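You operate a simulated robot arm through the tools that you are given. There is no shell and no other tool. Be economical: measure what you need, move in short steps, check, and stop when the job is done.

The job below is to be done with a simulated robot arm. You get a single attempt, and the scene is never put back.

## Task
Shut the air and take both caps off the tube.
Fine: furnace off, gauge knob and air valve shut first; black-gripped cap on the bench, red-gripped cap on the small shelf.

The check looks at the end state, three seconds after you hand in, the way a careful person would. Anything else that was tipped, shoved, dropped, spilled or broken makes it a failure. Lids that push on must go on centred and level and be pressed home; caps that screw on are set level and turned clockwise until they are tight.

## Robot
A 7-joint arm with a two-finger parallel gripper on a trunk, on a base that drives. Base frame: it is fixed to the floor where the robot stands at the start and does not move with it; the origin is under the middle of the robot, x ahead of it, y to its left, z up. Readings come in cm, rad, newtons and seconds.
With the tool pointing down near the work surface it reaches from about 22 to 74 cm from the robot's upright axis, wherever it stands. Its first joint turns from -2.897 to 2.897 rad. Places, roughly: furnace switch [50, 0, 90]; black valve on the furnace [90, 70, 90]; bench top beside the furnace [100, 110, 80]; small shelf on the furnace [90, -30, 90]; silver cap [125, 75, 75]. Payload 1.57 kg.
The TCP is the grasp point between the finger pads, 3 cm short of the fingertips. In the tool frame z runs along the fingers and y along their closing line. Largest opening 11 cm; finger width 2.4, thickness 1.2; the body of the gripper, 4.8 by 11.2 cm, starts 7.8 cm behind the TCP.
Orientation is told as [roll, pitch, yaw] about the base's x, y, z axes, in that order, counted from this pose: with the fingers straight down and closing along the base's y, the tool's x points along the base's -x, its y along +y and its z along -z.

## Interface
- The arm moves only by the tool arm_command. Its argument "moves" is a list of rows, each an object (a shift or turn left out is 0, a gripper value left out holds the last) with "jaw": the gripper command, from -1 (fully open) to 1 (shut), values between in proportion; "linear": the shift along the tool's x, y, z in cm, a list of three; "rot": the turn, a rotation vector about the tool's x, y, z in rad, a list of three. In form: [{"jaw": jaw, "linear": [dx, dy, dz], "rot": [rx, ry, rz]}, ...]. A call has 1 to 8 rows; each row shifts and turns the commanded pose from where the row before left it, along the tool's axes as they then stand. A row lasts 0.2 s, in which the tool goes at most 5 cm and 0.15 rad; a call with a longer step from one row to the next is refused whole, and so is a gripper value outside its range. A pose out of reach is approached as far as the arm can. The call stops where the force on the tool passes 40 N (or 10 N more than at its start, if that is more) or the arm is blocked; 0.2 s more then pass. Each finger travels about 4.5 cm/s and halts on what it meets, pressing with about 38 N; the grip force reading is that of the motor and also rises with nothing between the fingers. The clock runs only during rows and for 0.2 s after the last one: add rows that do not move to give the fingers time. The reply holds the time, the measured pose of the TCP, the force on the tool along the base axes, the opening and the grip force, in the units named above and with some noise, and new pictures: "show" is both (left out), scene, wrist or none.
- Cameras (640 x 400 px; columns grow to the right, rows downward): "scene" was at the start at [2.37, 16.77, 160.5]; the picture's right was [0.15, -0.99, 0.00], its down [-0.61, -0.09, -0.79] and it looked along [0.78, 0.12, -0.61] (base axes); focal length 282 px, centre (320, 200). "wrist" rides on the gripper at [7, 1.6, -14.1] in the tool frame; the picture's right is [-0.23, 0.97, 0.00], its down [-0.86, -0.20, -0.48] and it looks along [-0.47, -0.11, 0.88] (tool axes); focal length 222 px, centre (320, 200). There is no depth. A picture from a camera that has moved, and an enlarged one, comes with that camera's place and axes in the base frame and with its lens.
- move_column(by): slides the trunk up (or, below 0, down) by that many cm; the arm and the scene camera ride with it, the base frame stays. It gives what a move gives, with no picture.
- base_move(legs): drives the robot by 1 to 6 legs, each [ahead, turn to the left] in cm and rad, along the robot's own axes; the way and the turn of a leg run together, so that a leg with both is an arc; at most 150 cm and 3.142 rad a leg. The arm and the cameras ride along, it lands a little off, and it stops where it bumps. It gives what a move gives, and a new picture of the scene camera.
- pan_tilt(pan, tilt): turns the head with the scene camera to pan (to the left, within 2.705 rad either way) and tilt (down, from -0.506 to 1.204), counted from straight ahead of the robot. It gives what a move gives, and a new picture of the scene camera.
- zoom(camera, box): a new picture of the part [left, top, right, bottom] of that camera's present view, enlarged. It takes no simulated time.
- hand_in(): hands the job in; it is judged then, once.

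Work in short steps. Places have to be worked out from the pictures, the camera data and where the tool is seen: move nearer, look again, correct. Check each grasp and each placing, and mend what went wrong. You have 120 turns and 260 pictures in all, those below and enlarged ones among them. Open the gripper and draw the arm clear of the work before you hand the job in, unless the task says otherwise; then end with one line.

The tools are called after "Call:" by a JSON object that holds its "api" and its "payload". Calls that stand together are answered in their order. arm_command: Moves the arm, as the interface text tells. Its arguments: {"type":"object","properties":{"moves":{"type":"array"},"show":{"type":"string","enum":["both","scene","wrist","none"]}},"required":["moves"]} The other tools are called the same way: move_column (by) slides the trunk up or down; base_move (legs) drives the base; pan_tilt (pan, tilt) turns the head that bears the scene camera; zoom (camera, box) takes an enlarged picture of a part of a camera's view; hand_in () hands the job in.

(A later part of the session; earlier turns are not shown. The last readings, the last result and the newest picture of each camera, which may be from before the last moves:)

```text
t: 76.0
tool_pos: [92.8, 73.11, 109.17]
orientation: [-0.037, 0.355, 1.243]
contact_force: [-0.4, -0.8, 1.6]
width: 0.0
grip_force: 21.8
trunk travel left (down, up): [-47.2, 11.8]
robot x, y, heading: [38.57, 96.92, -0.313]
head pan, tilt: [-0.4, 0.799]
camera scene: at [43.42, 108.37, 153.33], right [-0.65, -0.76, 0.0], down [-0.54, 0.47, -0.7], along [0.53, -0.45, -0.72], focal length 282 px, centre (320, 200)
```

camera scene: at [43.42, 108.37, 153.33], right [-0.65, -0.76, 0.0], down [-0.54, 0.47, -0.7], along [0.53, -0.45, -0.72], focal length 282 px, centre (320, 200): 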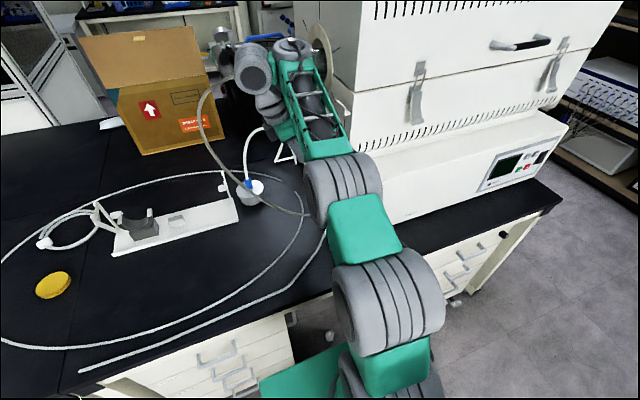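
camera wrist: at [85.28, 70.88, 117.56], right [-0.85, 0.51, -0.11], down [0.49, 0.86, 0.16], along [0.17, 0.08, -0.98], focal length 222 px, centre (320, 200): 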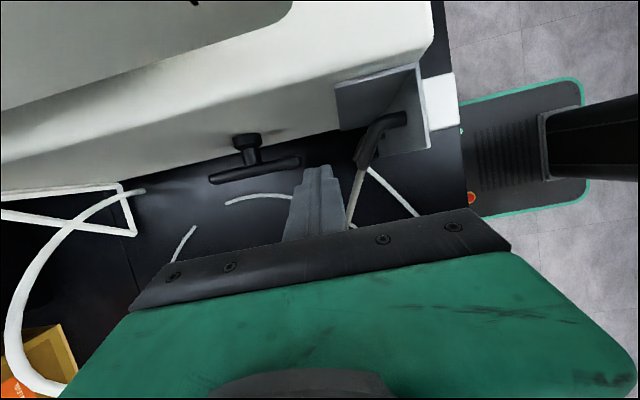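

Now at n≈66. I'll descend to just above the bar's front end.

Call:
{"api": "arm_command", "payload": {"moves": [{"jaw": 1, "linear": [0.4, 0.5, 4]}, {"linear": [0.4, 0.5, 4]}, {"linear": [0, 0, 3]}, {"linear": [0, 0, 0]}], "show": "wrist"}}

Call:
{"api": "zoom", "payload": {"camera": "wrist", "box": [200, 60, 460, 230]}}

```text
t: 77.0
tool_pos: [93.24, 69.39, 102.91]
orientation: [-0.025, 0.351, 1.241]
contact_force: [-0.3, 0.2, -0.3]
width: 0.01
grip_force: 21.0
out of reach, approached as far as the arm can: row 2, 3
trunk travel left (down, up): [-47.2, 11.8]
robot x, y, heading: [38.33, 97.39, -0.312]
head pan, tilt: [-0.4, 0.799]
camera wrist: at [90.95, 68.38, 118.71], right [-0.85, 0.51, -0.1], down [0.49, 0.86, 0.16], along [0.17, 0.09, -0.98], focal length 222 px, centre (320, 200)
```

wrist: 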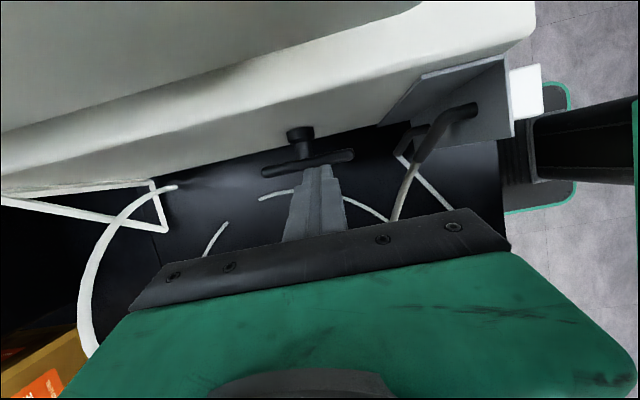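

```text
2.35 times, centred on (330, 145) of wrist
camera zoom: at [90.95, 68.38, 118.71], right [-0.85, 0.51, -0.1], down [0.49, 0.86, 0.16], along [0.17, 0.09, -0.98], focal length 523 px, centre (296, 329)
```

zoom: 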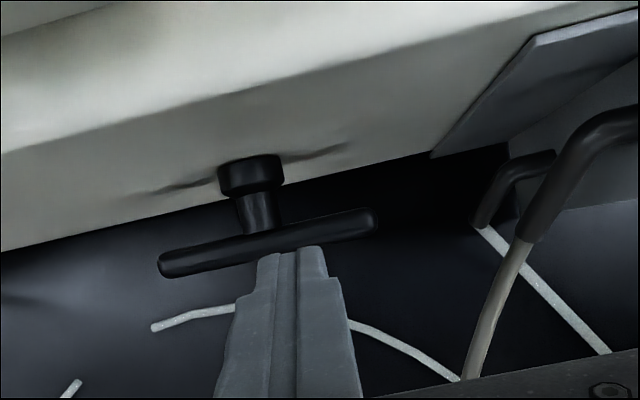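

Lateral position is almost right. I'll shift 2.5 cm to the front and 1.5 cm toward the furnace, then use the trunk to lower.

Call:
{"api": "arm_command", "payload": {"moves": [{"jaw": 1, "linear": [0.8, 1.3, 0]}, {"linear": [0.7, 1.2, 0]}, {"linear": [0, 0, 0]}], "show": "none"}}

Call:
{"api": "move_column", "payload": {"by": -3}}

Call:
{"api": "zoom", "payload": {"camera": "wrist", "box": [200, 60, 460, 230]}}

```text
t: 77.8
tool_pos: [91.33, 68.98, 104.73]
orientation: [-0.029, 0.354, 1.239]
contact_force: [-0.4, -0.7, -0.2]
width: 0.0
grip_force: 21.0
out of reach, approached as far as the arm can: row 1, 2
trunk travel left (down, up): [-47.2, 11.8]
robot x, y, heading: [38.69, 97.17, -0.307]
head pan, tilt: [-0.4, 0.799]
```

```text
t: 78.5
tool_pos: [91.22, 68.93, 101.67]
orientation: [-0.032, 0.352, 1.24]
contact_force: [0.0, 0.5, -0.5]
width: 0.01
grip_force: 20.9
trunk travel left (down, up): [-44.2, 14.8]
robot x, y, heading: [38.04, 97.15, -0.314]
head pan, tilt: [-0.4, 0.799]
```

```text
2.35 times, centred on (330, 145) of wrist
camera zoom: at [88.8, 67.99, 117.41], right [-0.85, 0.51, -0.11], down [0.49, 0.86, 0.16], along [0.17, 0.08, -0.98], focal length 523 px, centre (296, 329)
```

zoom: 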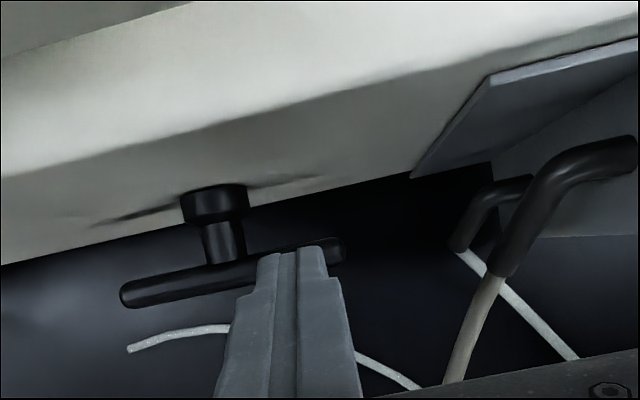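

The fingertips are over the bar's front part, about 5 cm above. I'll nudge 0.8 cm frontward and lower with the trunk.

Call:
{"api": "arm_command", "payload": {"moves": [{"jaw": 1, "linear": [0, 0.8, 0]}, {"linear": [0, 0, 0]}], "show": "none"}}

Call:
{"api": "move_column", "payload": {"by": -4}}

Call:
{"api": "move_column", "payload": {"by": -2}}

Call:
{"api": "zoom", "payload": {"camera": "wrist", "box": [200, 60, 460, 230]}}

```text
t: 79.1
tool_pos: [90.48, 69.16, 101.74]
orientation: [-0.026, 0.352, 1.241]
contact_force: [0.4, -0.7, -0.3]
width: 0.02
grip_force: 20.8
trunk travel left (down, up): [-44.2, 14.8]
robot x, y, heading: [38.4, 96.56, -0.313]
head pan, tilt: [-0.4, 0.799]
```

```text
t: 79.9
tool_pos: [90.45, 69.17, 97.72]
orientation: [-0.028, 0.349, 1.241]
contact_force: [-0.6, -0.5, -0.7]
width: 0.0
grip_force: 21.4
trunk travel left (down, up): [-40.2, 18.8]
robot x, y, heading: [38.38, 96.79, -0.308]
head pan, tilt: [-0.4, 0.799]
```

```text
t: 80.6
tool_pos: [90.56, 69.17, 96.26]
orientation: [-0.035, 0.354, 1.238]
contact_force: [3.4, 0.3, 25.2]
width: 0.0
grip_force: 21.4
trunk travel left (down, up): [-38.2, 20.8]
robot x, y, heading: [38.39, 97.07, -0.31]
head pan, tilt: [-0.4, 0.799]
```

```text
2.35 times, centred on (330, 145) of wrist
camera zoom: at [87.99, 68.34, 111.93], right [-0.85, 0.51, -0.11], down [0.49, 0.86, 0.16], along [0.18, 0.08, -0.98], focal length 523 px, centre (296, 329)
```

zoom: 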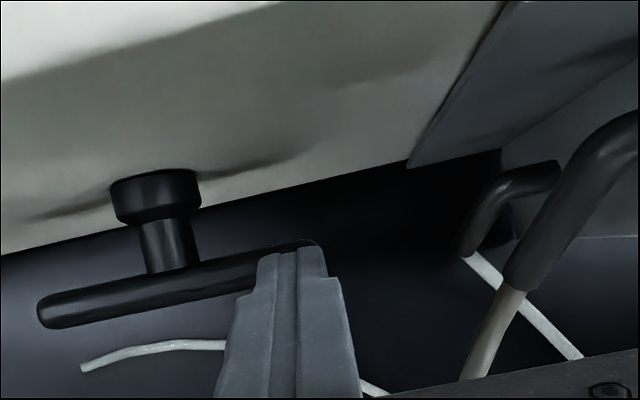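

Contact on the bar at 25 N without movement. I'll press slightly more.

Call:
{"api": "move_column", "payload": {"by": -0.7}}

Call:
{"api": "zoom", "payload": {"camera": "wrist", "box": [200, 60, 460, 230]}}

```text
t: 81.0
tool_pos: [90.46, 69.27, 96.2]
orientation: [-0.045, 0.355, 1.233]
contact_force: [-8.1, 7.1, 14.7]
width: 0.01
grip_force: 21.4
trunk travel left (down, up): [-37.8, 21.2]
robot x, y, heading: [38.28, 97.13, -0.302]
head pan, tilt: [-0.4, 0.799]
stopped: the force on the tool passed its limit (the readings are from after the stop); the commanded pose is now the measured one
```

```text
2.35 times, centred on (330, 145) of wrist
camera zoom: at [87.91, 68.44, 111.95], right [-0.85, 0.51, -0.12], down [0.49, 0.86, 0.16], along [0.18, 0.08, -0.98], focal length 523 px, centre (296, 329)
```

zoom: 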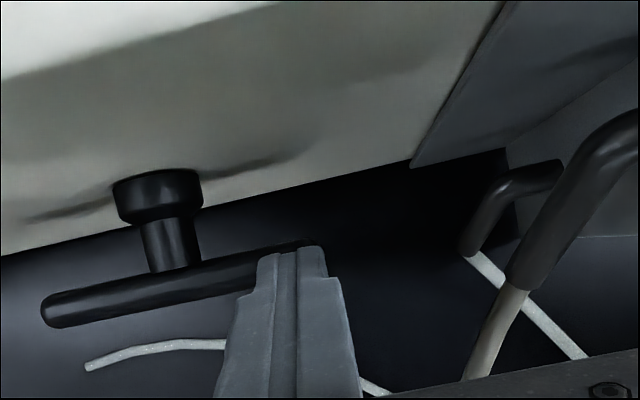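

The bar will not go clockwise, so it is at that stop and must turn counter-clockwise. The cap blocks pressing the rear end from above, so I'll grip the bar from the left with a horizontal tool. First I'll lift away.

Call:
{"api": "arm_command", "payload": {"moves": [{"jaw": 1, "linear": [-1, 0, -4]}, {"linear": [-3, 0, -3]}, {"linear": [-3, 3, -2]}, {"linear": [0, 4.5, 0], "rot": [0, -0.12, 0]}, {"linear": [0, 4.5, 0], "rot": [0, -0.12, 0]}, {"linear": [0, 4.5, 0], "rot": [0, -0.11, 0]}], "show": "none"}}

Call:
{"api": "arm_command", "payload": {"moves": [{"jaw": -1, "rot": [0, 0, 0.15]}, {"rot": [0, 0, 0.15]}, {"rot": [0, 0, 0.15]}, {"rot": [0, 0, 0.15]}, {"rot": [0, 0, 0.15]}, {"rot": [0, 0, 0.15]}, {"rot": [0, 0, 0.15]}, {"rot": [0, 0, 0.15]}], "show": "none"}}

Call:
{"api": "arm_command", "payload": {"moves": [{"rot": [0, 0, 0.15]}, {"rot": [0, 0, 0.15]}, {"linear": [0, 0, 0]}], "show": "both"}}

```text
t: 82.4
tool_pos: [77.99, 83.51, 101.07]
orientation: [-0.034, 0.001, 1.251]
contact_force: [-0.3, -0.1, -1.2]
width: 0.0
grip_force: 21.4
trunk travel left (down, up): [-37.8, 21.2]
robot x, y, heading: [38.25, 96.99, -0.314]
head pan, tilt: [-0.4, 0.799]
```

```text
t: 84.2
tool_pos: [77.85, 83.59, 101.41]
orientation: [-0.016, -0.031, 0.047]
contact_force: [-0.4, 0.6, 0.9]
width: 10.98
grip_force: 0.0
trunk travel left (down, up): [-37.8, 21.2]
robot x, y, heading: [38.18, 97.12, -0.309]
head pan, tilt: [-0.4, 0.799]
```

```text
t: 85.0
tool_pos: [77.78, 83.59, 101.48]
orientation: [-0.008, -0.035, -0.253]
contact_force: [-0.6, 0.5, 0.3]
width: 11.0
grip_force: 0.2
trunk travel left (down, up): [-37.8, 21.2]
robot x, y, heading: [38.78, 97.01, -0.31]
head pan, tilt: [-0.4, 0.799]
camera scene: at [43.36, 108.4, 143.98], right [-0.65, -0.76, 0.0], down [-0.54, 0.47, -0.7], along [0.53, -0.45, -0.72], focal length 282 px, centre (320, 200)
camera wrist: at [71.12, 87.16, 115.4], right [0.46, 0.89, 0.0], down [0.76, -0.4, 0.51], along [0.45, -0.24, -0.86], focal length 222 px, centre (320, 200)
```

scene: 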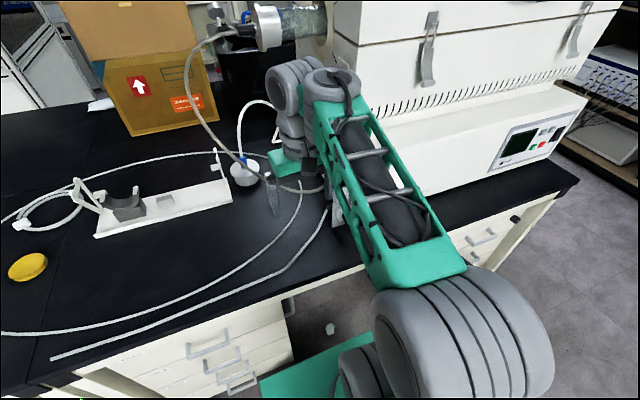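
wrist: 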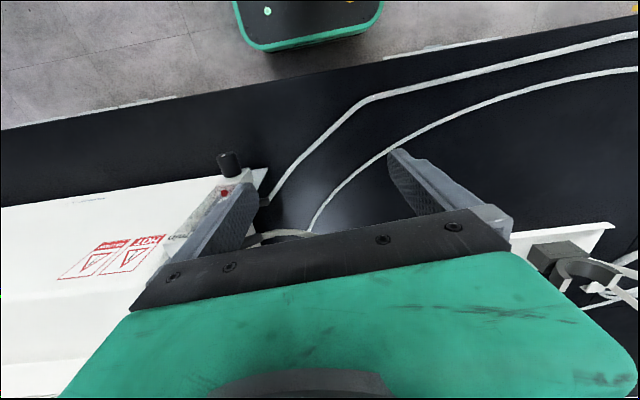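

I'll move left and rise, then roll the tool to point toward the furnace's left face.

Call:
{"api": "arm_command", "payload": {"moves": [{"jaw": 0.2, "linear": [0, 4.8, -1]}, {"linear": [0, 4.8, -1]}, {"linear": [0, 4.8, -1]}, {"rot": [0.15, 0, 0]}, {"rot": [0.15, 0, 0]}, {"rot": [0.15, 0, 0]}, {"rot": [0.15, 0, 0]}, {"rot": [0.15, 0, 0]}], "show": "none"}}

Call:
{"api": "arm_command", "payload": {"moves": [{"rot": [0.15, 0, 0]}, {"rot": [0.15, 0, 0]}, {"rot": [0.15, 0, 0]}, {"rot": [0.15, 0, 0]}, {"rot": [0.15, 0, 0]}, {"rot": [0.07, 0, 0]}], "show": "both"}}

```text
t: 86.8
tool_pos: [81.67, 98.49, 105.38]
orientation: [-0.467, -0.017, -0.257]
contact_force: [1.1, -0.5, -0.5]
width: 4.4
grip_force: 0.1
out of reach, approached as far as the arm can: row 6, 7, 8
trunk travel left (down, up): [-37.8, 21.2]
robot x, y, heading: [38.39, 97.32, -0.315]
head pan, tilt: [-0.4, 0.799]
```

```text
t: 88.2
tool_pos: [81.65, 98.65, 105.46]
orientation: [-0.464, -0.021, -0.259]
contact_force: [0.2, -0.3, 0.7]
width: 4.41
grip_force: 0.1
out of reach, approached as far as the arm can: row 1, 2, 3, 4, 5, 6
trunk travel left (down, up): [-37.8, 21.2]
robot x, y, heading: [38.13, 97.01, -0.309]
head pan, tilt: [-0.4, 0.799]
camera scene: at [43.37, 108.4, 143.98], right [-0.65, -0.76, 0.0], down [-0.54, 0.47, -0.7], along [0.53, -0.45, -0.72], focal length 282 px, centre (320, 200)
camera wrist: at [76.74, 107.99, 117.36], right [0.45, 0.78, -0.43], down [0.83, -0.18, 0.53], along [0.34, -0.6, -0.73], focal length 222 px, centre (320, 200)
```

scene: 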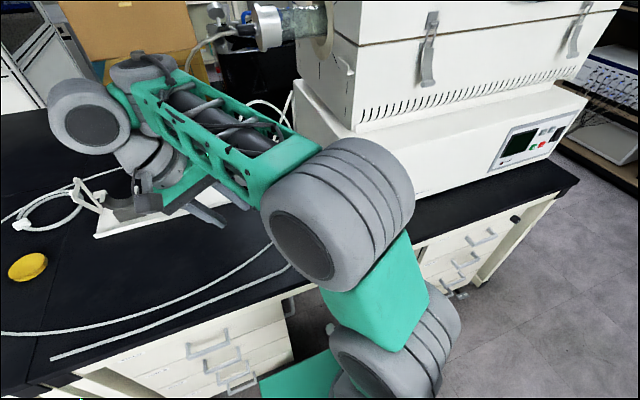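
wrist: 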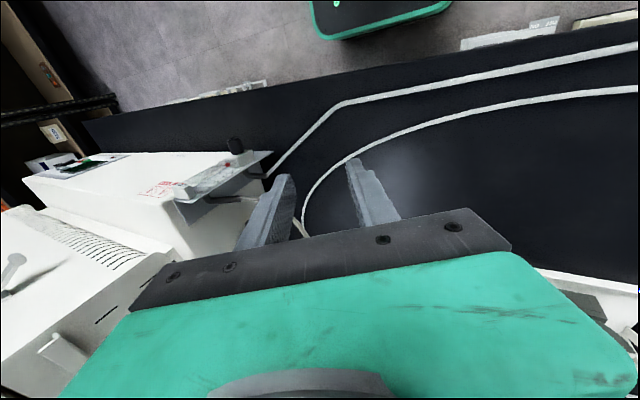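

The forearm points left here, which blocks that wrist direction. I'll level the tool, raise the trunk and move the robot further left, facing diagonally toward the valve.

Call:
{"api": "arm_command", "payload": {"moves": [{"linear": [2, 0, -3], "rot": [-0.15, 0, 0]}, {"linear": [2, 0, -3], "rot": [-0.15, 0, 0]}, {"linear": [2, 0, -3], "rot": [-0.15, 0, 0]}], "show": "none"}}

Call:
{"api": "base_move", "payload": {"legs": [[-10, 0], [0, 1.57], [45, 0], [0, -2.07]]}}

```text
t: 89.0
tool_pos: [76.49, 102.79, 113.86]
orientation: [-0.015, -0.02, -0.257]
contact_force: [0.3, 0.0, 0.0]
width: 4.39
grip_force: 0.2
trunk travel left (down, up): [-37.8, 21.2]
robot x, y, heading: [38.54, 97.46, -0.307]
head pan, tilt: [-0.4, 0.799]
```

```text
t: 101.1
tool_pos: [78.84, 133.32, 113.91]
orientation: [-0.015, -0.02, -0.662]
contact_force: [0.6, -0.5, 0.0]
width: 4.41
grip_force: 0.0
trunk travel left (down, up): [-37.8, 21.2]
robot x, y, heading: [41.67, 143.01, -0.715]
head pan, tilt: [-0.4, 0.799]
camera scene: at [50.65, 151.41, 143.98], right [-0.9, -0.44, 0.0], down [-0.32, 0.64, -0.7], along [0.31, -0.63, -0.72], focal length 282 px, centre (320, 200)
```

scene: 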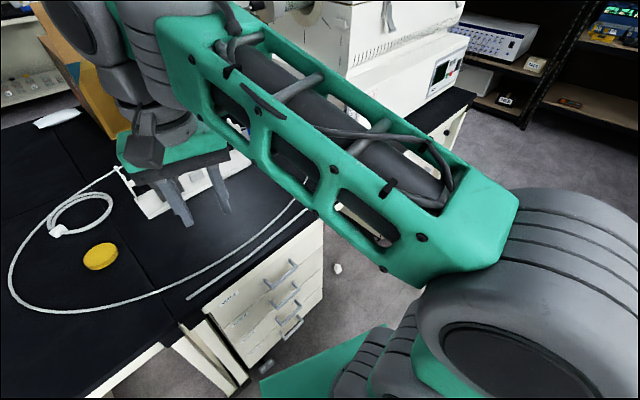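

From here the hose loop would be in the way of a sideways approach. A better way is pressing the rear end of the bar from above with the hand tilted forward and outward, so I'll move the robot to about u=122, facing the valve.

Call:
{"api": "base_move", "payload": {"legs": [[0, -1.165], [27, 0], [0, 1.17], [8, 0]]}}

Call:
{"api": "pan_tilt", "payload": {"pan": 0.1, "tilt": 0.5}}

```text
t: 109.5
tool_pos: [77.87, 104.09, 113.85]
orientation: [-0.016, -0.02, -0.62]
contact_force: [0.7, 1.0, 0.8]
width: 4.38
grip_force: 0.1
trunk travel left (down, up): [-37.8, 21.2]
robot x, y, heading: [40.46, 111.57, -0.67]
head pan, tilt: [-0.4, 0.799]
camera scene: at [49.03, 120.96, 143.98], right [-0.88, -0.48, 0.0], down [-0.34, 0.63, -0.7], along [0.33, -0.61, -0.72], focal length 282 px, centre (320, 200)
```

scene: 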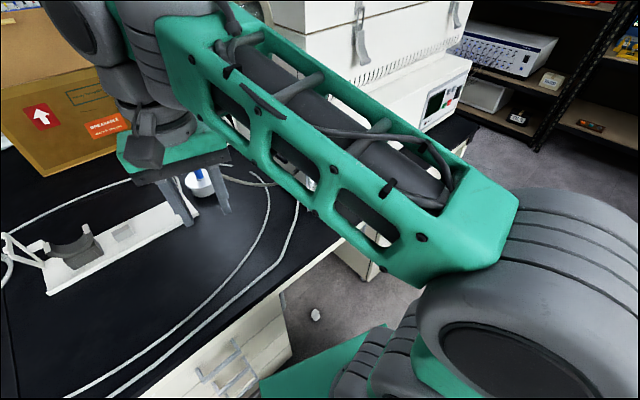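

```text
t: 110.4
tool_pos: [77.96, 104.07, 113.93]
orientation: [-0.017, -0.018, -0.621]
contact_force: [-0.9, -0.3, 0.1]
width: 4.39
grip_force: 0.1
trunk travel left (down, up): [-37.8, 21.2]
robot x, y, heading: [40.41, 111.95, -0.674]
head pan, tilt: [0.099, 0.499]
camera scene: at [52.8, 123.11, 146.57], right [-0.54, -0.84, 0.0], down [-0.4, 0.26, -0.88], along [0.74, -0.48, -0.48], focal length 282 px, centre (320, 200)
```

scene: 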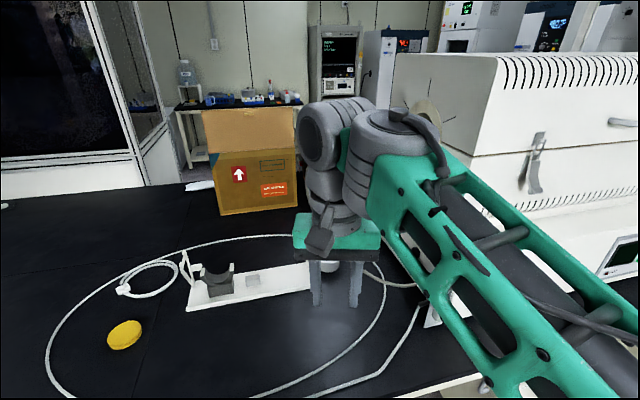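

I'm at n≈4, u≈119. I'll move the tool closer and rotate it so the camera faces away from the furnace, jaws closed.

Call:
{"api": "arm_command", "payload": {"moves": [{"jaw": 1, "linear": [-2.9, -3, -1]}, {"linear": [-2.9, -3, -1]}, {"linear": [-2.9, -3, -1]}, {"linear": [-2.9, -3, -1]}, {"rot": [0, 0, 0.15]}, {"rot": [0, 0, 0.15]}, {"rot": [0, 0, 0.15]}, {"rot": [0, 0, 0.15]}], "show": "none"}}

Call:
{"api": "arm_command", "payload": {"moves": [{"rot": [0, 0, 0.15]}, {"rot": [0, 0, 0.15]}, {"rot": [0, 0, 0.15]}, {"rot": [0, 0, 0.15]}, {"rot": [0, 0, 0.06]}, {"rot": [-0.1, -0.1, 0]}, {"rot": [-0.1, -0.1, 0]}, {"rot": [-0.1, -0.1, 0]}], "show": "both"}}

```text
t: 112.2
tool_pos: [80.42, 87.7, 118.34]
orientation: [-0.001, -0.025, -1.221]
contact_force: [0.4, -0.4, 0.5]
width: 0.01
grip_force: 21.4
trunk travel left (down, up): [-37.8, 21.2]
robot x, y, heading: [40.83, 111.98, -0.669]
head pan, tilt: [0.099, 0.499]
```

```text
t: 114.0
tool_pos: [80.33, 87.7, 118.34]
orientation: [0.328, -0.316, -1.932]
contact_force: [0.4, -1.5, 0.3]
width: 0.01
grip_force: 21.5
trunk travel left (down, up): [-37.8, 21.2]
robot x, y, heading: [40.64, 112.2, -0.669]
head pan, tilt: [0.099, 0.499]
camera scene: at [52.81, 123.11, 146.58], right [-0.54, -0.84, 0.0], down [-0.4, 0.26, -0.88], along [0.74, -0.47, -0.48], focal length 282 px, centre (320, 200)
camera wrist: at [81.55, 99.0, 129.5], right [0.82, -0.44, 0.37], down [-0.57, -0.53, 0.63], along [-0.08, -0.73, -0.68], focal length 222 px, centre (320, 200)
```

scene: 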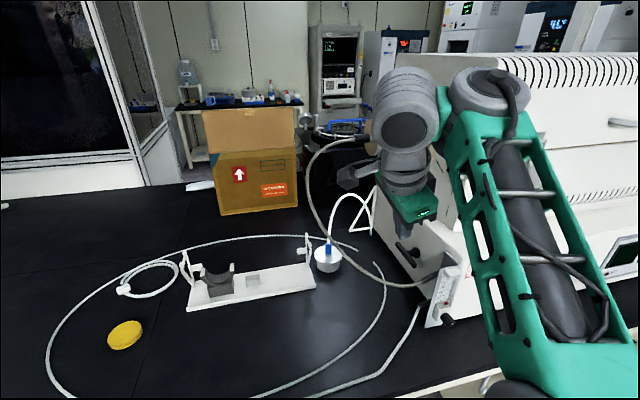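
wrist: 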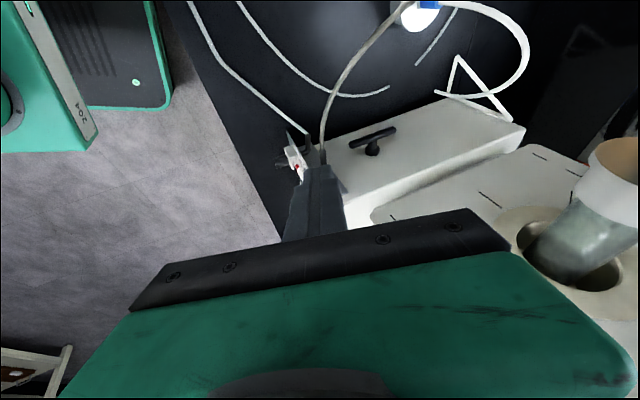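

This pose works, and the wrist view shows the bar clearly. I'll move in steps toward a point above the bar's rear end.

Call:
{"api": "arm_command", "payload": {"moves": [{"jaw": 1, "linear": [-1.07, 1.99, 3.3]}, {"linear": [-1.07, 1.99, 3.3]}, {"linear": [-1.07, 1.99, 3.3]}, {"linear": [-1.07, 1.99, 3.3]}, {"linear": [-1.07, 1.99, 3.3]}], "show": "both"}}

Call:
{"api": "zoom", "payload": {"camera": "wrist", "box": [240, 80, 480, 230]}}

```text
t: 115.2
tool_pos: [91.26, 73.93, 109.14]
orientation: [0.319, -0.313, -1.93]
contact_force: [-0.4, 1.3, 0.1]
width: 0.0
grip_force: 21.2
out of reach, approached as far as the arm can: row 5
trunk travel left (down, up): [-37.8, 21.2]
robot x, y, heading: [40.4, 111.95, -0.672]
head pan, tilt: [0.099, 0.499]
camera scene: at [52.82, 123.09, 146.57], right [-0.54, -0.84, 0.0], down [-0.4, 0.26, -0.88], along [0.74, -0.47, -0.48], focal length 282 px, centre (320, 200)
camera wrist: at [92.54, 85.22, 120.32], right [0.82, -0.44, 0.36], down [-0.56, -0.53, 0.64], along [-0.09, -0.73, -0.68], focal length 222 px, centre (320, 200)
```

scene: 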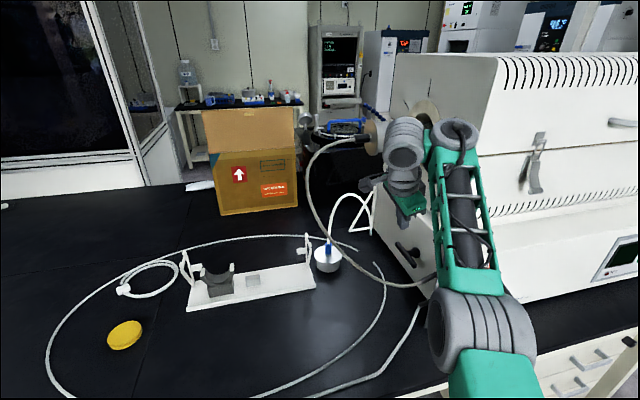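
wrist: 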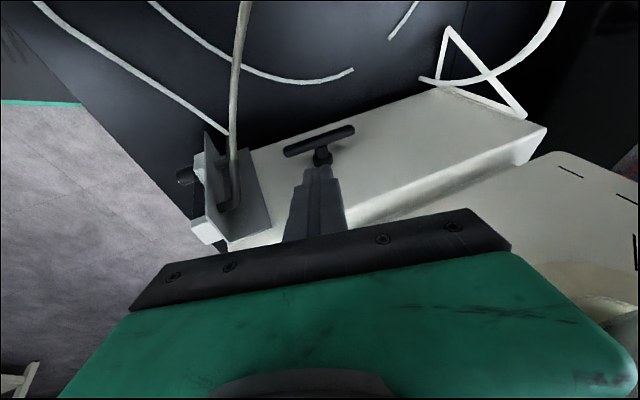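

```text
2.67 times, centred on (360, 155) of wrist
camera zoom: at [92.54, 85.22, 120.32], right [0.82, -0.44, 0.36], down [-0.56, -0.53, 0.64], along [-0.09, -0.73, -0.68], focal length 592 px, centre (213, 320)
```

zoom: 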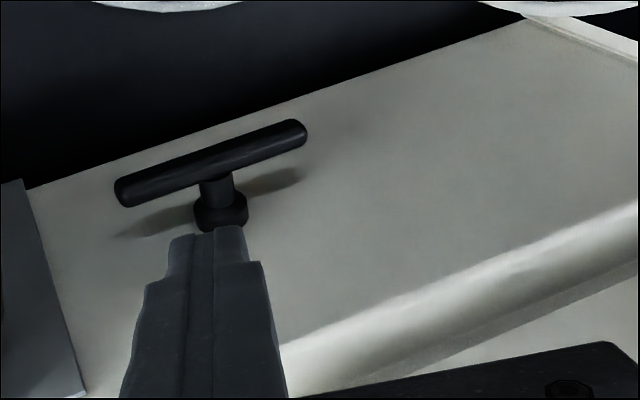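

Near the reach limit; the remaining shift is about 8 cm deeper and 5 cm to the right. I'll drive 4.5 cm forward then complete it with the arm.

Call:
{"api": "base_move", "payload": {"legs": [[4.5, 0]]}}

Call:
{"api": "arm_command", "payload": {"moves": [{"jaw": 1, "linear": [-1.5, 2, 1]}, {"linear": [-1.5, 2, 1]}, {"linear": [0, 0, 0]}], "show": "wrist"}}

Call:
{"api": "zoom", "payload": {"camera": "wrist", "box": [240, 80, 480, 230]}}

```text
t: 116.1
tool_pos: [94.84, 71.23, 109.06]
orientation: [0.317, -0.312, -1.93]
contact_force: [0.3, 0.5, 0.8]
width: 0.01
grip_force: 21.5
trunk travel left (down, up): [-37.8, 21.2]
robot x, y, heading: [43.96, 109.13, -0.67]
head pan, tilt: [0.099, 0.499]
camera scene: at [56.29, 120.33, 146.57], right [-0.54, -0.84, 0.0], down [-0.4, 0.26, -0.88], along [0.74, -0.48, -0.48], focal length 282 px, centre (320, 200)
```

scene: 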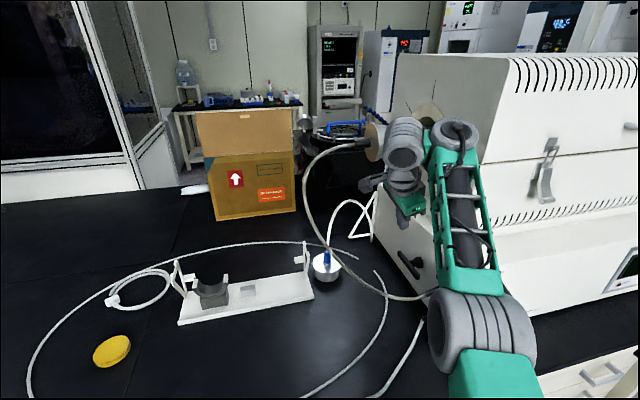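

```text
t: 116.9
tool_pos: [97.86, 66.93, 109.29]
orientation: [0.319, -0.312, -1.93]
contact_force: [0.6, -0.1, -0.3]
width: 0.02
grip_force: 21.3
trunk travel left (down, up): [-37.8, 21.2]
robot x, y, heading: [43.95, 109.21, -0.668]
head pan, tilt: [0.099, 0.499]
camera wrist: at [99.09, 78.14, 120.47], right [0.82, -0.44, 0.36], down [-0.56, -0.53, 0.64], along [-0.09, -0.72, -0.68], focal length 222 px, centre (320, 200)
```

wrist: 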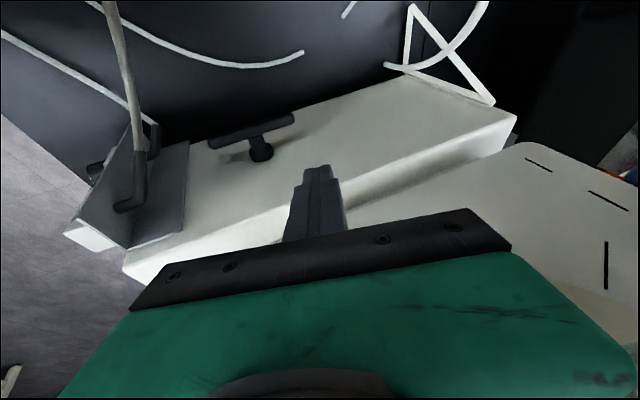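

```text
2.67 times, centred on (360, 155) of wrist
camera zoom: at [99.09, 78.14, 120.47], right [0.82, -0.44, 0.36], down [-0.56, -0.53, 0.64], along [-0.09, -0.72, -0.68], focal length 592 px, centre (213, 320)
```

zoom: 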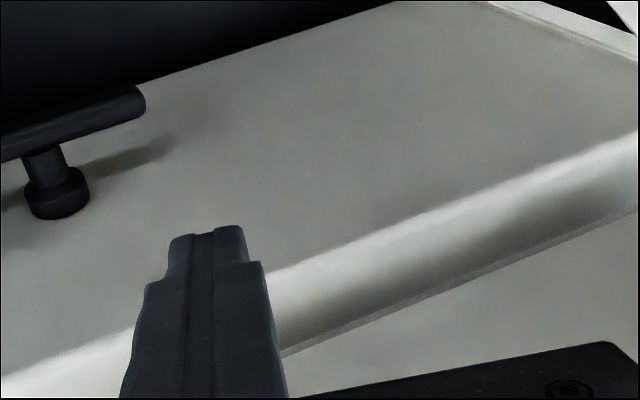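

The tip is over the bar's rear end laterally. I'll shift 0.7 cm right and lower with the trunk.

Call:
{"api": "arm_command", "payload": {"moves": [{"jaw": 1, "linear": [-0.7, 0, 0]}, {"linear": [0, 0, 0]}], "show": "none"}}

Call:
{"api": "move_column", "payload": {"by": -10}}

Call:
{"api": "zoom", "payload": {"camera": "wrist", "box": [200, 80, 440, 230]}}

Call:
{"api": "zoom", "payload": {"camera": "scene", "box": [320, 60, 500, 300]}}

```text
t: 117.5
tool_pos: [97.67, 66.26, 109.45]
orientation: [0.317, -0.312, -1.931]
contact_force: [0.2, 0.5, 0.3]
width: 0.03
grip_force: 21.2
trunk travel left (down, up): [-37.8, 21.2]
robot x, y, heading: [43.75, 109.68, -0.673]
head pan, tilt: [0.099, 0.499]
```

```text
t: 118.8
tool_pos: [97.7, 66.18, 99.53]
orientation: [0.319, -0.312, -1.929]
contact_force: [-0.2, -0.4, 0.7]
width: 0.02
grip_force: 21.6
trunk travel left (down, up): [-27.8, 31.2]
robot x, y, heading: [43.65, 109.16, -0.673]
head pan, tilt: [0.099, 0.499]
```

```text
2.67 times, centred on (320, 155) of wrist
camera zoom: at [98.77, 77.51, 110.76], right [0.82, -0.44, 0.36], down [-0.56, -0.53, 0.64], along [-0.09, -0.73, -0.68], focal length 592 px, centre (320, 320)
```

zoom: 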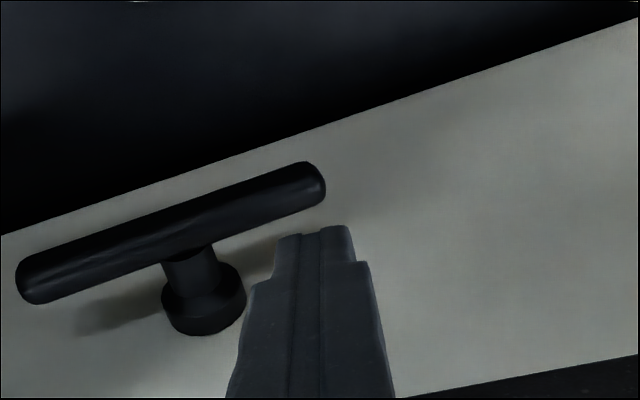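

```text
1.67 times, centred on (410, 180) of scene
camera zoom: at [56.27, 120.35, 136.58], right [-0.54, -0.84, 0.0], down [-0.4, 0.26, -0.88], along [0.74, -0.48, -0.48], focal length 470 px, centre (170, 233)
```

zoom: 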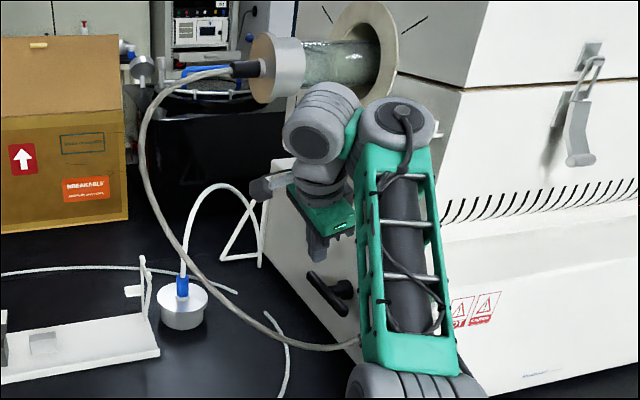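

The tip is aligned with the bar's rear end, about 3 cm above. I'll lower to contact and press.

Call:
{"api": "move_column", "payload": {"by": -3.5}}

Call:
{"api": "move_column", "payload": {"by": -1.5}}

Call:
{"api": "zoom", "payload": {"camera": "wrist", "box": [200, 80, 440, 230]}}

```text
t: 119.6
tool_pos: [97.52, 66.34, 95.94]
orientation: [0.317, -0.313, -1.93]
contact_force: [2.1, 0.2, 1.3]
width: 0.0
grip_force: 20.8
trunk travel left (down, up): [-24.3, 34.7]
robot x, y, heading: [43.58, 109.35, -0.666]
head pan, tilt: [0.099, 0.499]
```

```text
t: 120.2
tool_pos: [97.5, 66.15, 94.39]
orientation: [0.316, -0.313, -1.931]
contact_force: [0.2, -0.1, 0.0]
width: 0.0
grip_force: 21.6
trunk travel left (down, up): [-22.8, 36.2]
robot x, y, heading: [44.05, 109.09, -0.673]
head pan, tilt: [0.099, 0.499]
```

```text
2.67 times, centred on (320, 155) of wrist
camera zoom: at [98.77, 77.47, 105.67], right [0.82, -0.44, 0.36], down [-0.56, -0.53, 0.64], along [-0.09, -0.72, -0.68], focal length 592 px, centre (320, 320)
```

zoom: 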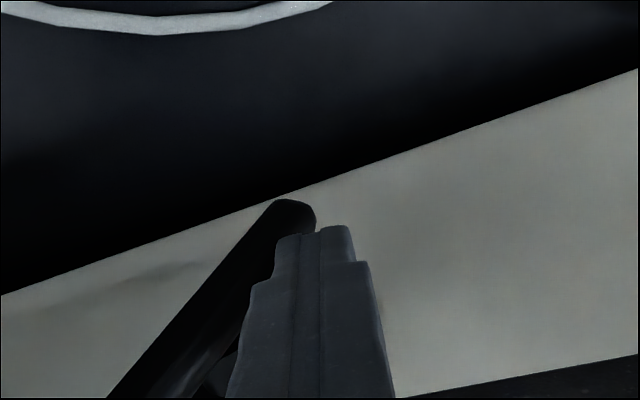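

The bar is turning. I'll keep pressing down in steps.

Call:
{"api": "move_column", "payload": {"by": -2.5}}

Call:
{"api": "arm_command", "payload": {"moves": [{"jaw": 1, "linear": [0, -1, 0.3]}, {"linear": [0, -0.5, 0.2]}, {"linear": [0, 0, 0]}], "show": "wrist"}}

Call:
{"api": "zoom", "payload": {"camera": "wrist", "box": [200, 80, 440, 230]}}

```text
t: 121.0
tool_pos: [97.47, 66.24, 92.01]
orientation: [0.319, -0.313, -1.931]
contact_force: [-0.2, 0.2, -0.7]
width: 0.01
grip_force: 21.2
trunk travel left (down, up): [-20.3, 38.7]
robot x, y, heading: [44.2, 109.34, -0.675]
head pan, tilt: [0.099, 0.499]
```

```text
t: 121.4
tool_pos: [97.32, 66.43, 91.65]
orientation: [0.334, -0.307, -1.928]
contact_force: [17.2, -2.1, 11.5]
width: 0.0
grip_force: 21.6
trunk travel left (down, up): [-20.3, 38.7]
robot x, y, heading: [43.99, 109.33, -0.671]
head pan, tilt: [0.099, 0.499]
stopped in row 2: the force on the tool passed its limit (the readings are from after the stop); the commanded pose is now the measured one
camera wrist: at [98.34, 77.68, 102.89], right [0.82, -0.43, 0.37], down [-0.57, -0.53, 0.63], along [-0.07, -0.73, -0.68], focal length 222 px, centre (320, 200)
```

wrist: 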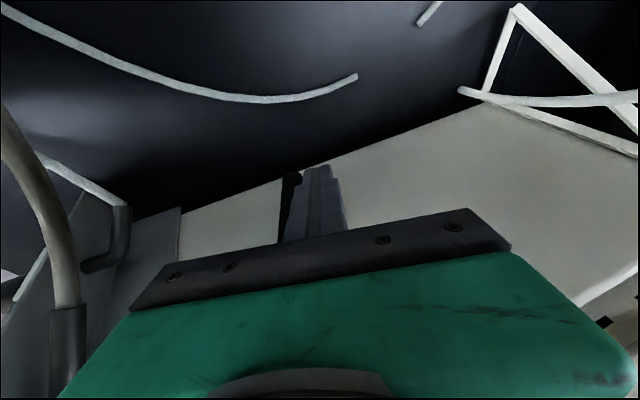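

```text
2.67 times, centred on (320, 155) of wrist
camera zoom: at [98.34, 77.68, 102.89], right [0.82, -0.43, 0.37], down [-0.57, -0.53, 0.63], along [-0.07, -0.73, -0.68], focal length 592 px, centre (320, 320)
```

zoom: 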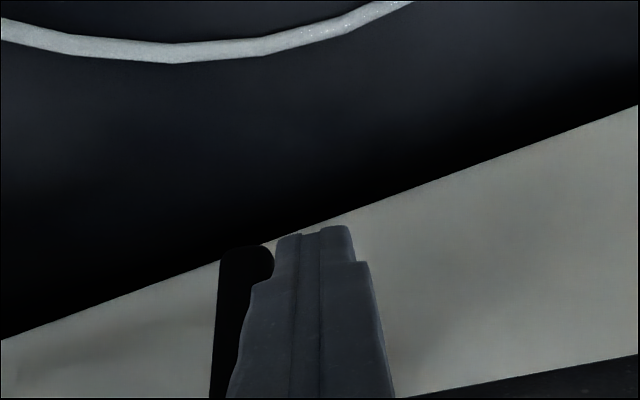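

Call:
{"api": "zoom", "payload": {"camera": "scene", "box": [360, 160, 480, 320]}}

```text
2.50 times, centred on (420, 240) of scene
camera zoom: at [56.65, 120.09, 129.06], right [-0.54, -0.84, 0.0], down [-0.41, 0.26, -0.88], along [0.74, -0.47, -0.48], focal length 705 px, centre (70, 100)
```

zoom: 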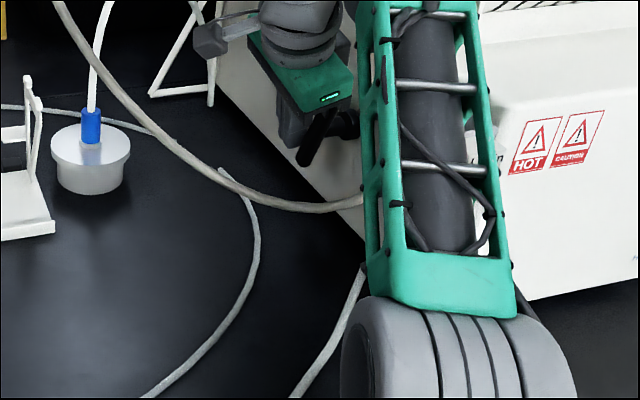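

The bar now seems to resist. I'll back off and look at its angle.

Call:
{"api": "arm_command", "payload": {"moves": [{"jaw": 1, "linear": [0, 0.7, -1]}, {"linear": [0, 0, -4]}, {"linear": [0, 0, -4]}, {"linear": [2, 0, -4]}], "show": "wrist"}}

Call:
{"api": "zoom", "payload": {"camera": "wrist", "box": [200, 60, 440, 230]}}

Call:
{"api": "zoom", "payload": {"camera": "scene", "box": [360, 140, 480, 280]}}

```text
t: 122.4
tool_pos: [95.51, 72.93, 102.94]
orientation: [0.328, -0.309, -1.93]
contact_force: [0.5, -0.1, 0.0]
width: 0.01
grip_force: 20.8
trunk travel left (down, up): [-20.3, 38.7]
robot x, y, heading: [43.87, 109.15, -0.672]
head pan, tilt: [0.099, 0.499]
camera wrist: at [96.58, 84.23, 114.19], right [0.82, -0.44, 0.37], down [-0.57, -0.53, 0.63], along [-0.08, -0.73, -0.68], focal length 222 px, centre (320, 200)
```

wrist: 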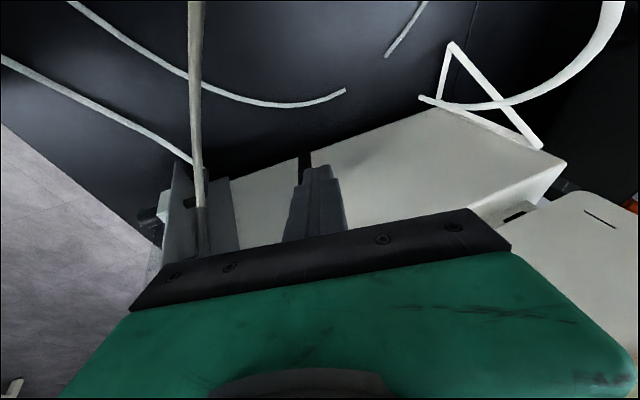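

```text
2.35 times, centred on (320, 145) of wrist
camera zoom: at [96.58, 84.23, 114.19], right [0.82, -0.44, 0.37], down [-0.57, -0.53, 0.63], along [-0.08, -0.73, -0.68], focal length 523 px, centre (320, 329)
```

zoom: 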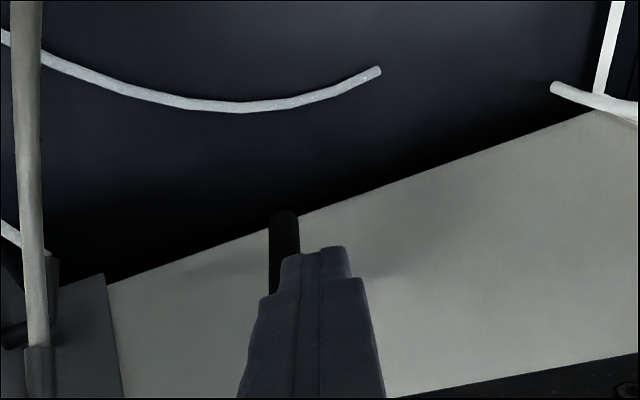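

```text
2.86 times, centred on (420, 210) of scene
camera zoom: at [56.31, 120.29, 129.07], right [-0.54, -0.84, 0.0], down [-0.4, 0.26, -0.88], along [0.74, -0.47, -0.48], focal length 806 px, centre (34, 171)
```

zoom: 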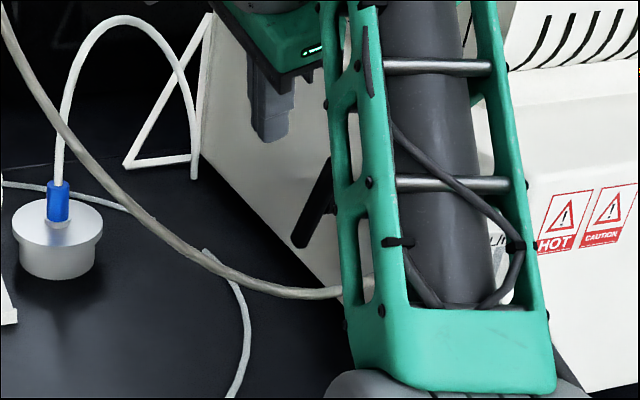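

The bar is close to vertical, with perhaps 15° left. I'll shift the hand aside to see it fully.

Call:
{"api": "arm_command", "payload": {"moves": [{"jaw": 1, "linear": [1, -4, -3]}, {"linear": [0, -3, 0]}], "show": "none"}}

Call:
{"api": "zoom", "payload": {"camera": "wrist", "box": [280, 60, 480, 210]}}

```text
refused: row 1 steps farther than a row can; nothing moved
```

```text
2.67 times, centred on (380, 135) of wrist
camera zoom: at [96.58, 84.23, 114.19], right [0.82, -0.44, 0.37], down [-0.57, -0.53, 0.63], along [-0.08, -0.73, -0.68], focal length 592 px, centre (160, 373)
```

zoom: 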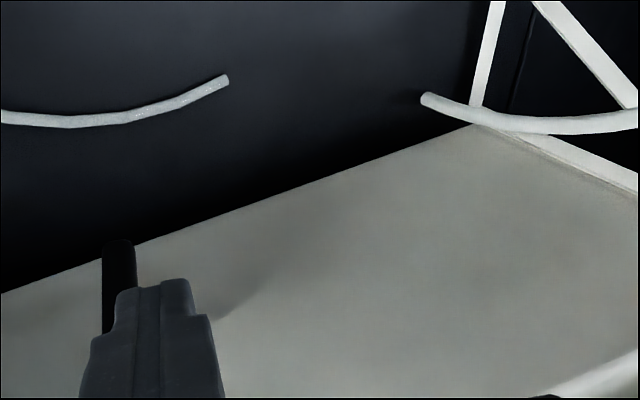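

Call:
{"api": "arm_command", "payload": {"moves": [{"jaw": 1, "linear": [1, -3, -3]}, {"linear": [0, -3.5, 0]}], "show": "none"}}

Call:
{"api": "zoom", "payload": {"camera": "wrist", "box": [240, 60, 480, 210]}}

Call:
{"api": "zoom", "payload": {"camera": "scene", "box": [360, 140, 480, 280]}}

```text
t: 123.0
tool_pos: [89.35, 76.75, 103.34]
orientation: [0.33, -0.309, -1.929]
contact_force: [1.3, 0.1, 0.8]
width: 0.0
grip_force: 21.6
trunk travel left (down, up): [-20.3, 38.7]
robot x, y, heading: [43.76, 108.89, -0.668]
head pan, tilt: [0.099, 0.499]
```

```text
2.67 times, centred on (360, 135) of wrist
camera zoom: at [90.38, 87.99, 114.6], right [0.82, -0.43, 0.37], down [-0.57, -0.53, 0.63], along [-0.08, -0.73, -0.68], focal length 592 px, centre (213, 373)
```

zoom: 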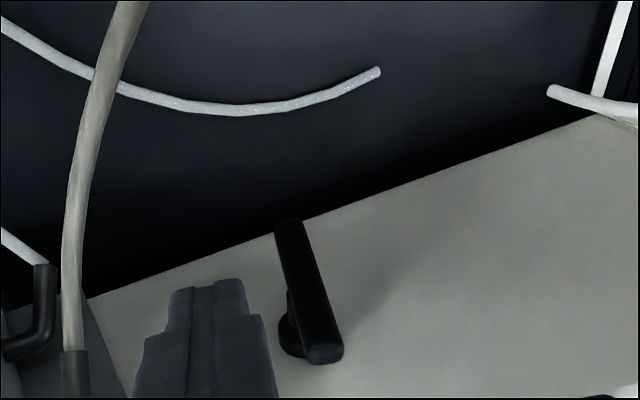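

```text
2.86 times, centred on (420, 210) of scene
camera zoom: at [56.34, 120.33, 129.07], right [-0.54, -0.84, 0.0], down [-0.4, 0.26, -0.88], along [0.74, -0.47, -0.48], focal length 806 px, centre (34, 171)
```

zoom: 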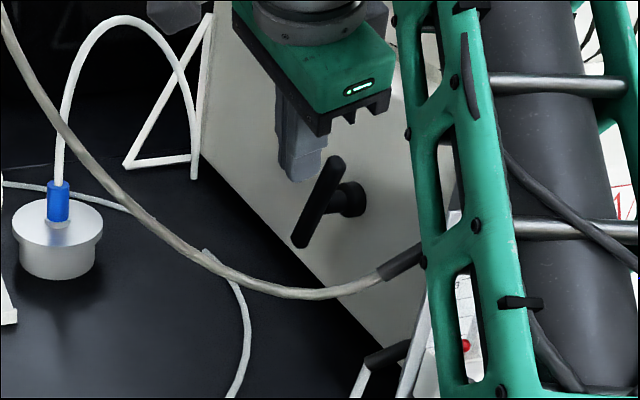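

The bar is about 17° short of vertical. I'll reposition the finger behind its lower end and push gently frontward.

Call:
{"api": "arm_command", "payload": {"moves": [{"jaw": 1, "linear": [0, 3.4, 2]}, {"linear": [0, 3.4, 2]}, {"linear": [0, 3.4, 2]}, {"linear": [-2.4, 0.3, 1.7]}, {"linear": [-2.4, 0, 1.7]}], "show": "none"}}

Call:
{"api": "zoom", "payload": {"camera": "wrist", "box": [200, 60, 440, 210]}}

```text
t: 124.2
tool_pos: [97.54, 68.11, 98.65]
orientation: [0.33, -0.31, -1.928]
contact_force: [0.9, -0.5, -0.1]
width: 0.0
grip_force: 21.1
out of reach, approached as far as the arm can: row 3, 4, 5
trunk travel left (down, up): [-20.3, 38.7]
robot x, y, heading: [44.1, 109.2, -0.668]
head pan, tilt: [0.099, 0.499]
```

```text
2.67 times, centred on (320, 135) of wrist
camera zoom: at [98.59, 79.34, 109.95], right [0.82, -0.44, 0.37], down [-0.57, -0.53, 0.63], along [-0.08, -0.73, -0.68], focal length 592 px, centre (320, 373)
```

zoom: 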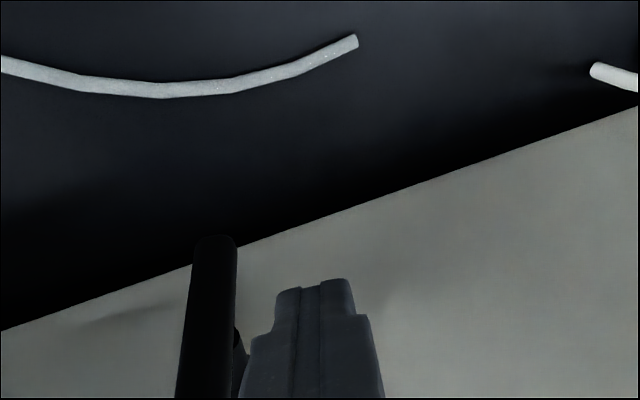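

Call:
{"api": "arm_command", "payload": {"moves": [{"jaw": 1, "linear": [-1.2, 0.3, 0]}, {"linear": [0, 0, 0]}], "show": "none"}}

Call:
{"api": "move_column", "payload": {"by": -7.5}}

Call:
{"api": "arm_command", "payload": {"moves": [{"jaw": 1, "linear": [0, -0.3, 0.1]}, {"linear": [0, -0.3, 0.1]}, {"linear": [0, -0.3, 0.1]}], "show": "none"}}

Call:
{"api": "zoom", "payload": {"camera": "wrist", "box": [200, 60, 440, 210]}}

```text
t: 124.8
tool_pos: [97.42, 66.96, 99.22]
orientation: [0.331, -0.309, -1.929]
contact_force: [-0.4, 0.3, 0.4]
width: 0.0
grip_force: 21.5
trunk travel left (down, up): [-20.3, 38.7]
robot x, y, heading: [44.0, 109.31, -0.675]
head pan, tilt: [0.099, 0.499]
```

```text
t: 125.9
tool_pos: [97.5, 67.12, 91.79]
orientation: [0.332, -0.309, -1.927]
contact_force: [10.6, -3.3, 10.2]
width: 0.0
grip_force: 21.4
trunk travel left (down, up): [-12.8, 46.2]
robot x, y, heading: [44.08, 109.62, -0.668]
head pan, tilt: [0.099, 0.499]
```

```text
t: 126.7
tool_pos: [96.87, 67.38, 91.03]
orientation: [0.332, -0.308, -1.926]
contact_force: [15.3, 15.0, 2.1]
width: 0.02
grip_force: 21.3
trunk travel left (down, up): [-12.8, 46.2]
robot x, y, heading: [44.27, 109.28, -0.667]
head pan, tilt: [0.099, 0.499]
```

```text
2.67 times, centred on (320, 135) of wrist
camera zoom: at [97.85, 78.61, 102.34], right [0.82, -0.43, 0.37], down [-0.57, -0.53, 0.63], along [-0.08, -0.73, -0.68], focal length 592 px, centre (320, 373)
```

zoom: 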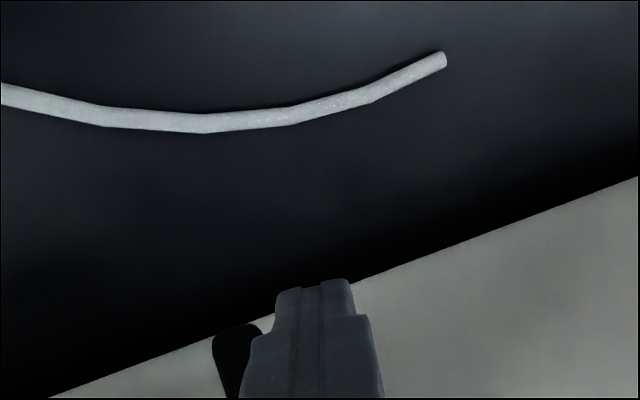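

It moved about 0.6 cm with moderate force. I'll continue pushing.

Call:
{"api": "arm_command", "payload": {"moves": [{"jaw": 1, "linear": [0.2, -0.35, 0.1]}, {"linear": [0, -0.35, 0.1]}, {"linear": [0, -0.35, 0.1]}, {"linear": [0, -0.35, 0.1]}], "show": "none"}}

Call:
{"api": "zoom", "payload": {"camera": "wrist", "box": [200, 60, 440, 210]}}

Call:
{"api": "zoom", "payload": {"camera": "scene", "box": [360, 100, 480, 240]}}

```text
t: 127.2
tool_pos: [96.72, 67.44, 91.08]
orientation: [0.339, -0.306, -1.926]
contact_force: [8.6, -2.1, -0.9]
width: 0.02
grip_force: 21.3
trunk travel left (down, up): [-12.8, 46.2]
robot x, y, heading: [44.15, 109.49, -0.665]
head pan, tilt: [0.099, 0.499]
stopped in row 2: the force on the tool passed its limit (the readings are from after the stop); the commanded pose is now the measured one
```

```text
2.67 times, centred on (320, 135) of wrist
camera zoom: at [97.6, 78.76, 102.26], right [0.82, -0.43, 0.38], down [-0.57, -0.53, 0.62], along [-0.07, -0.73, -0.68], focal length 592 px, centre (320, 373)
```

zoom: 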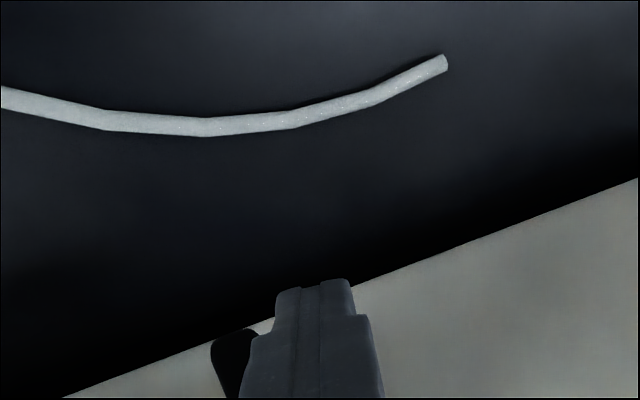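

```text
2.86 times, centred on (420, 170) of scene
camera zoom: at [56.43, 120.31, 121.55], right [-0.54, -0.84, 0.0], down [-0.4, 0.26, -0.88], along [0.74, -0.47, -0.48], focal length 806 px, centre (34, 286)
```

zoom: 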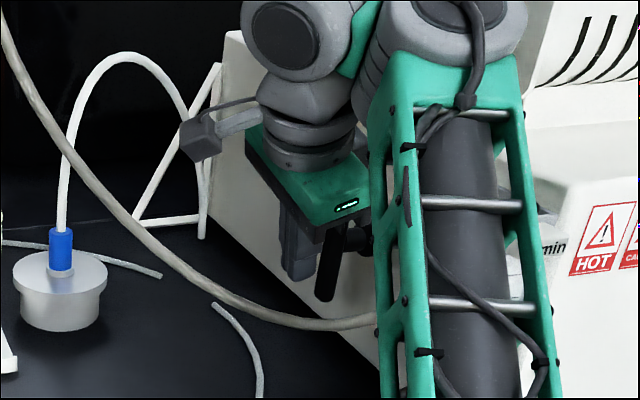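

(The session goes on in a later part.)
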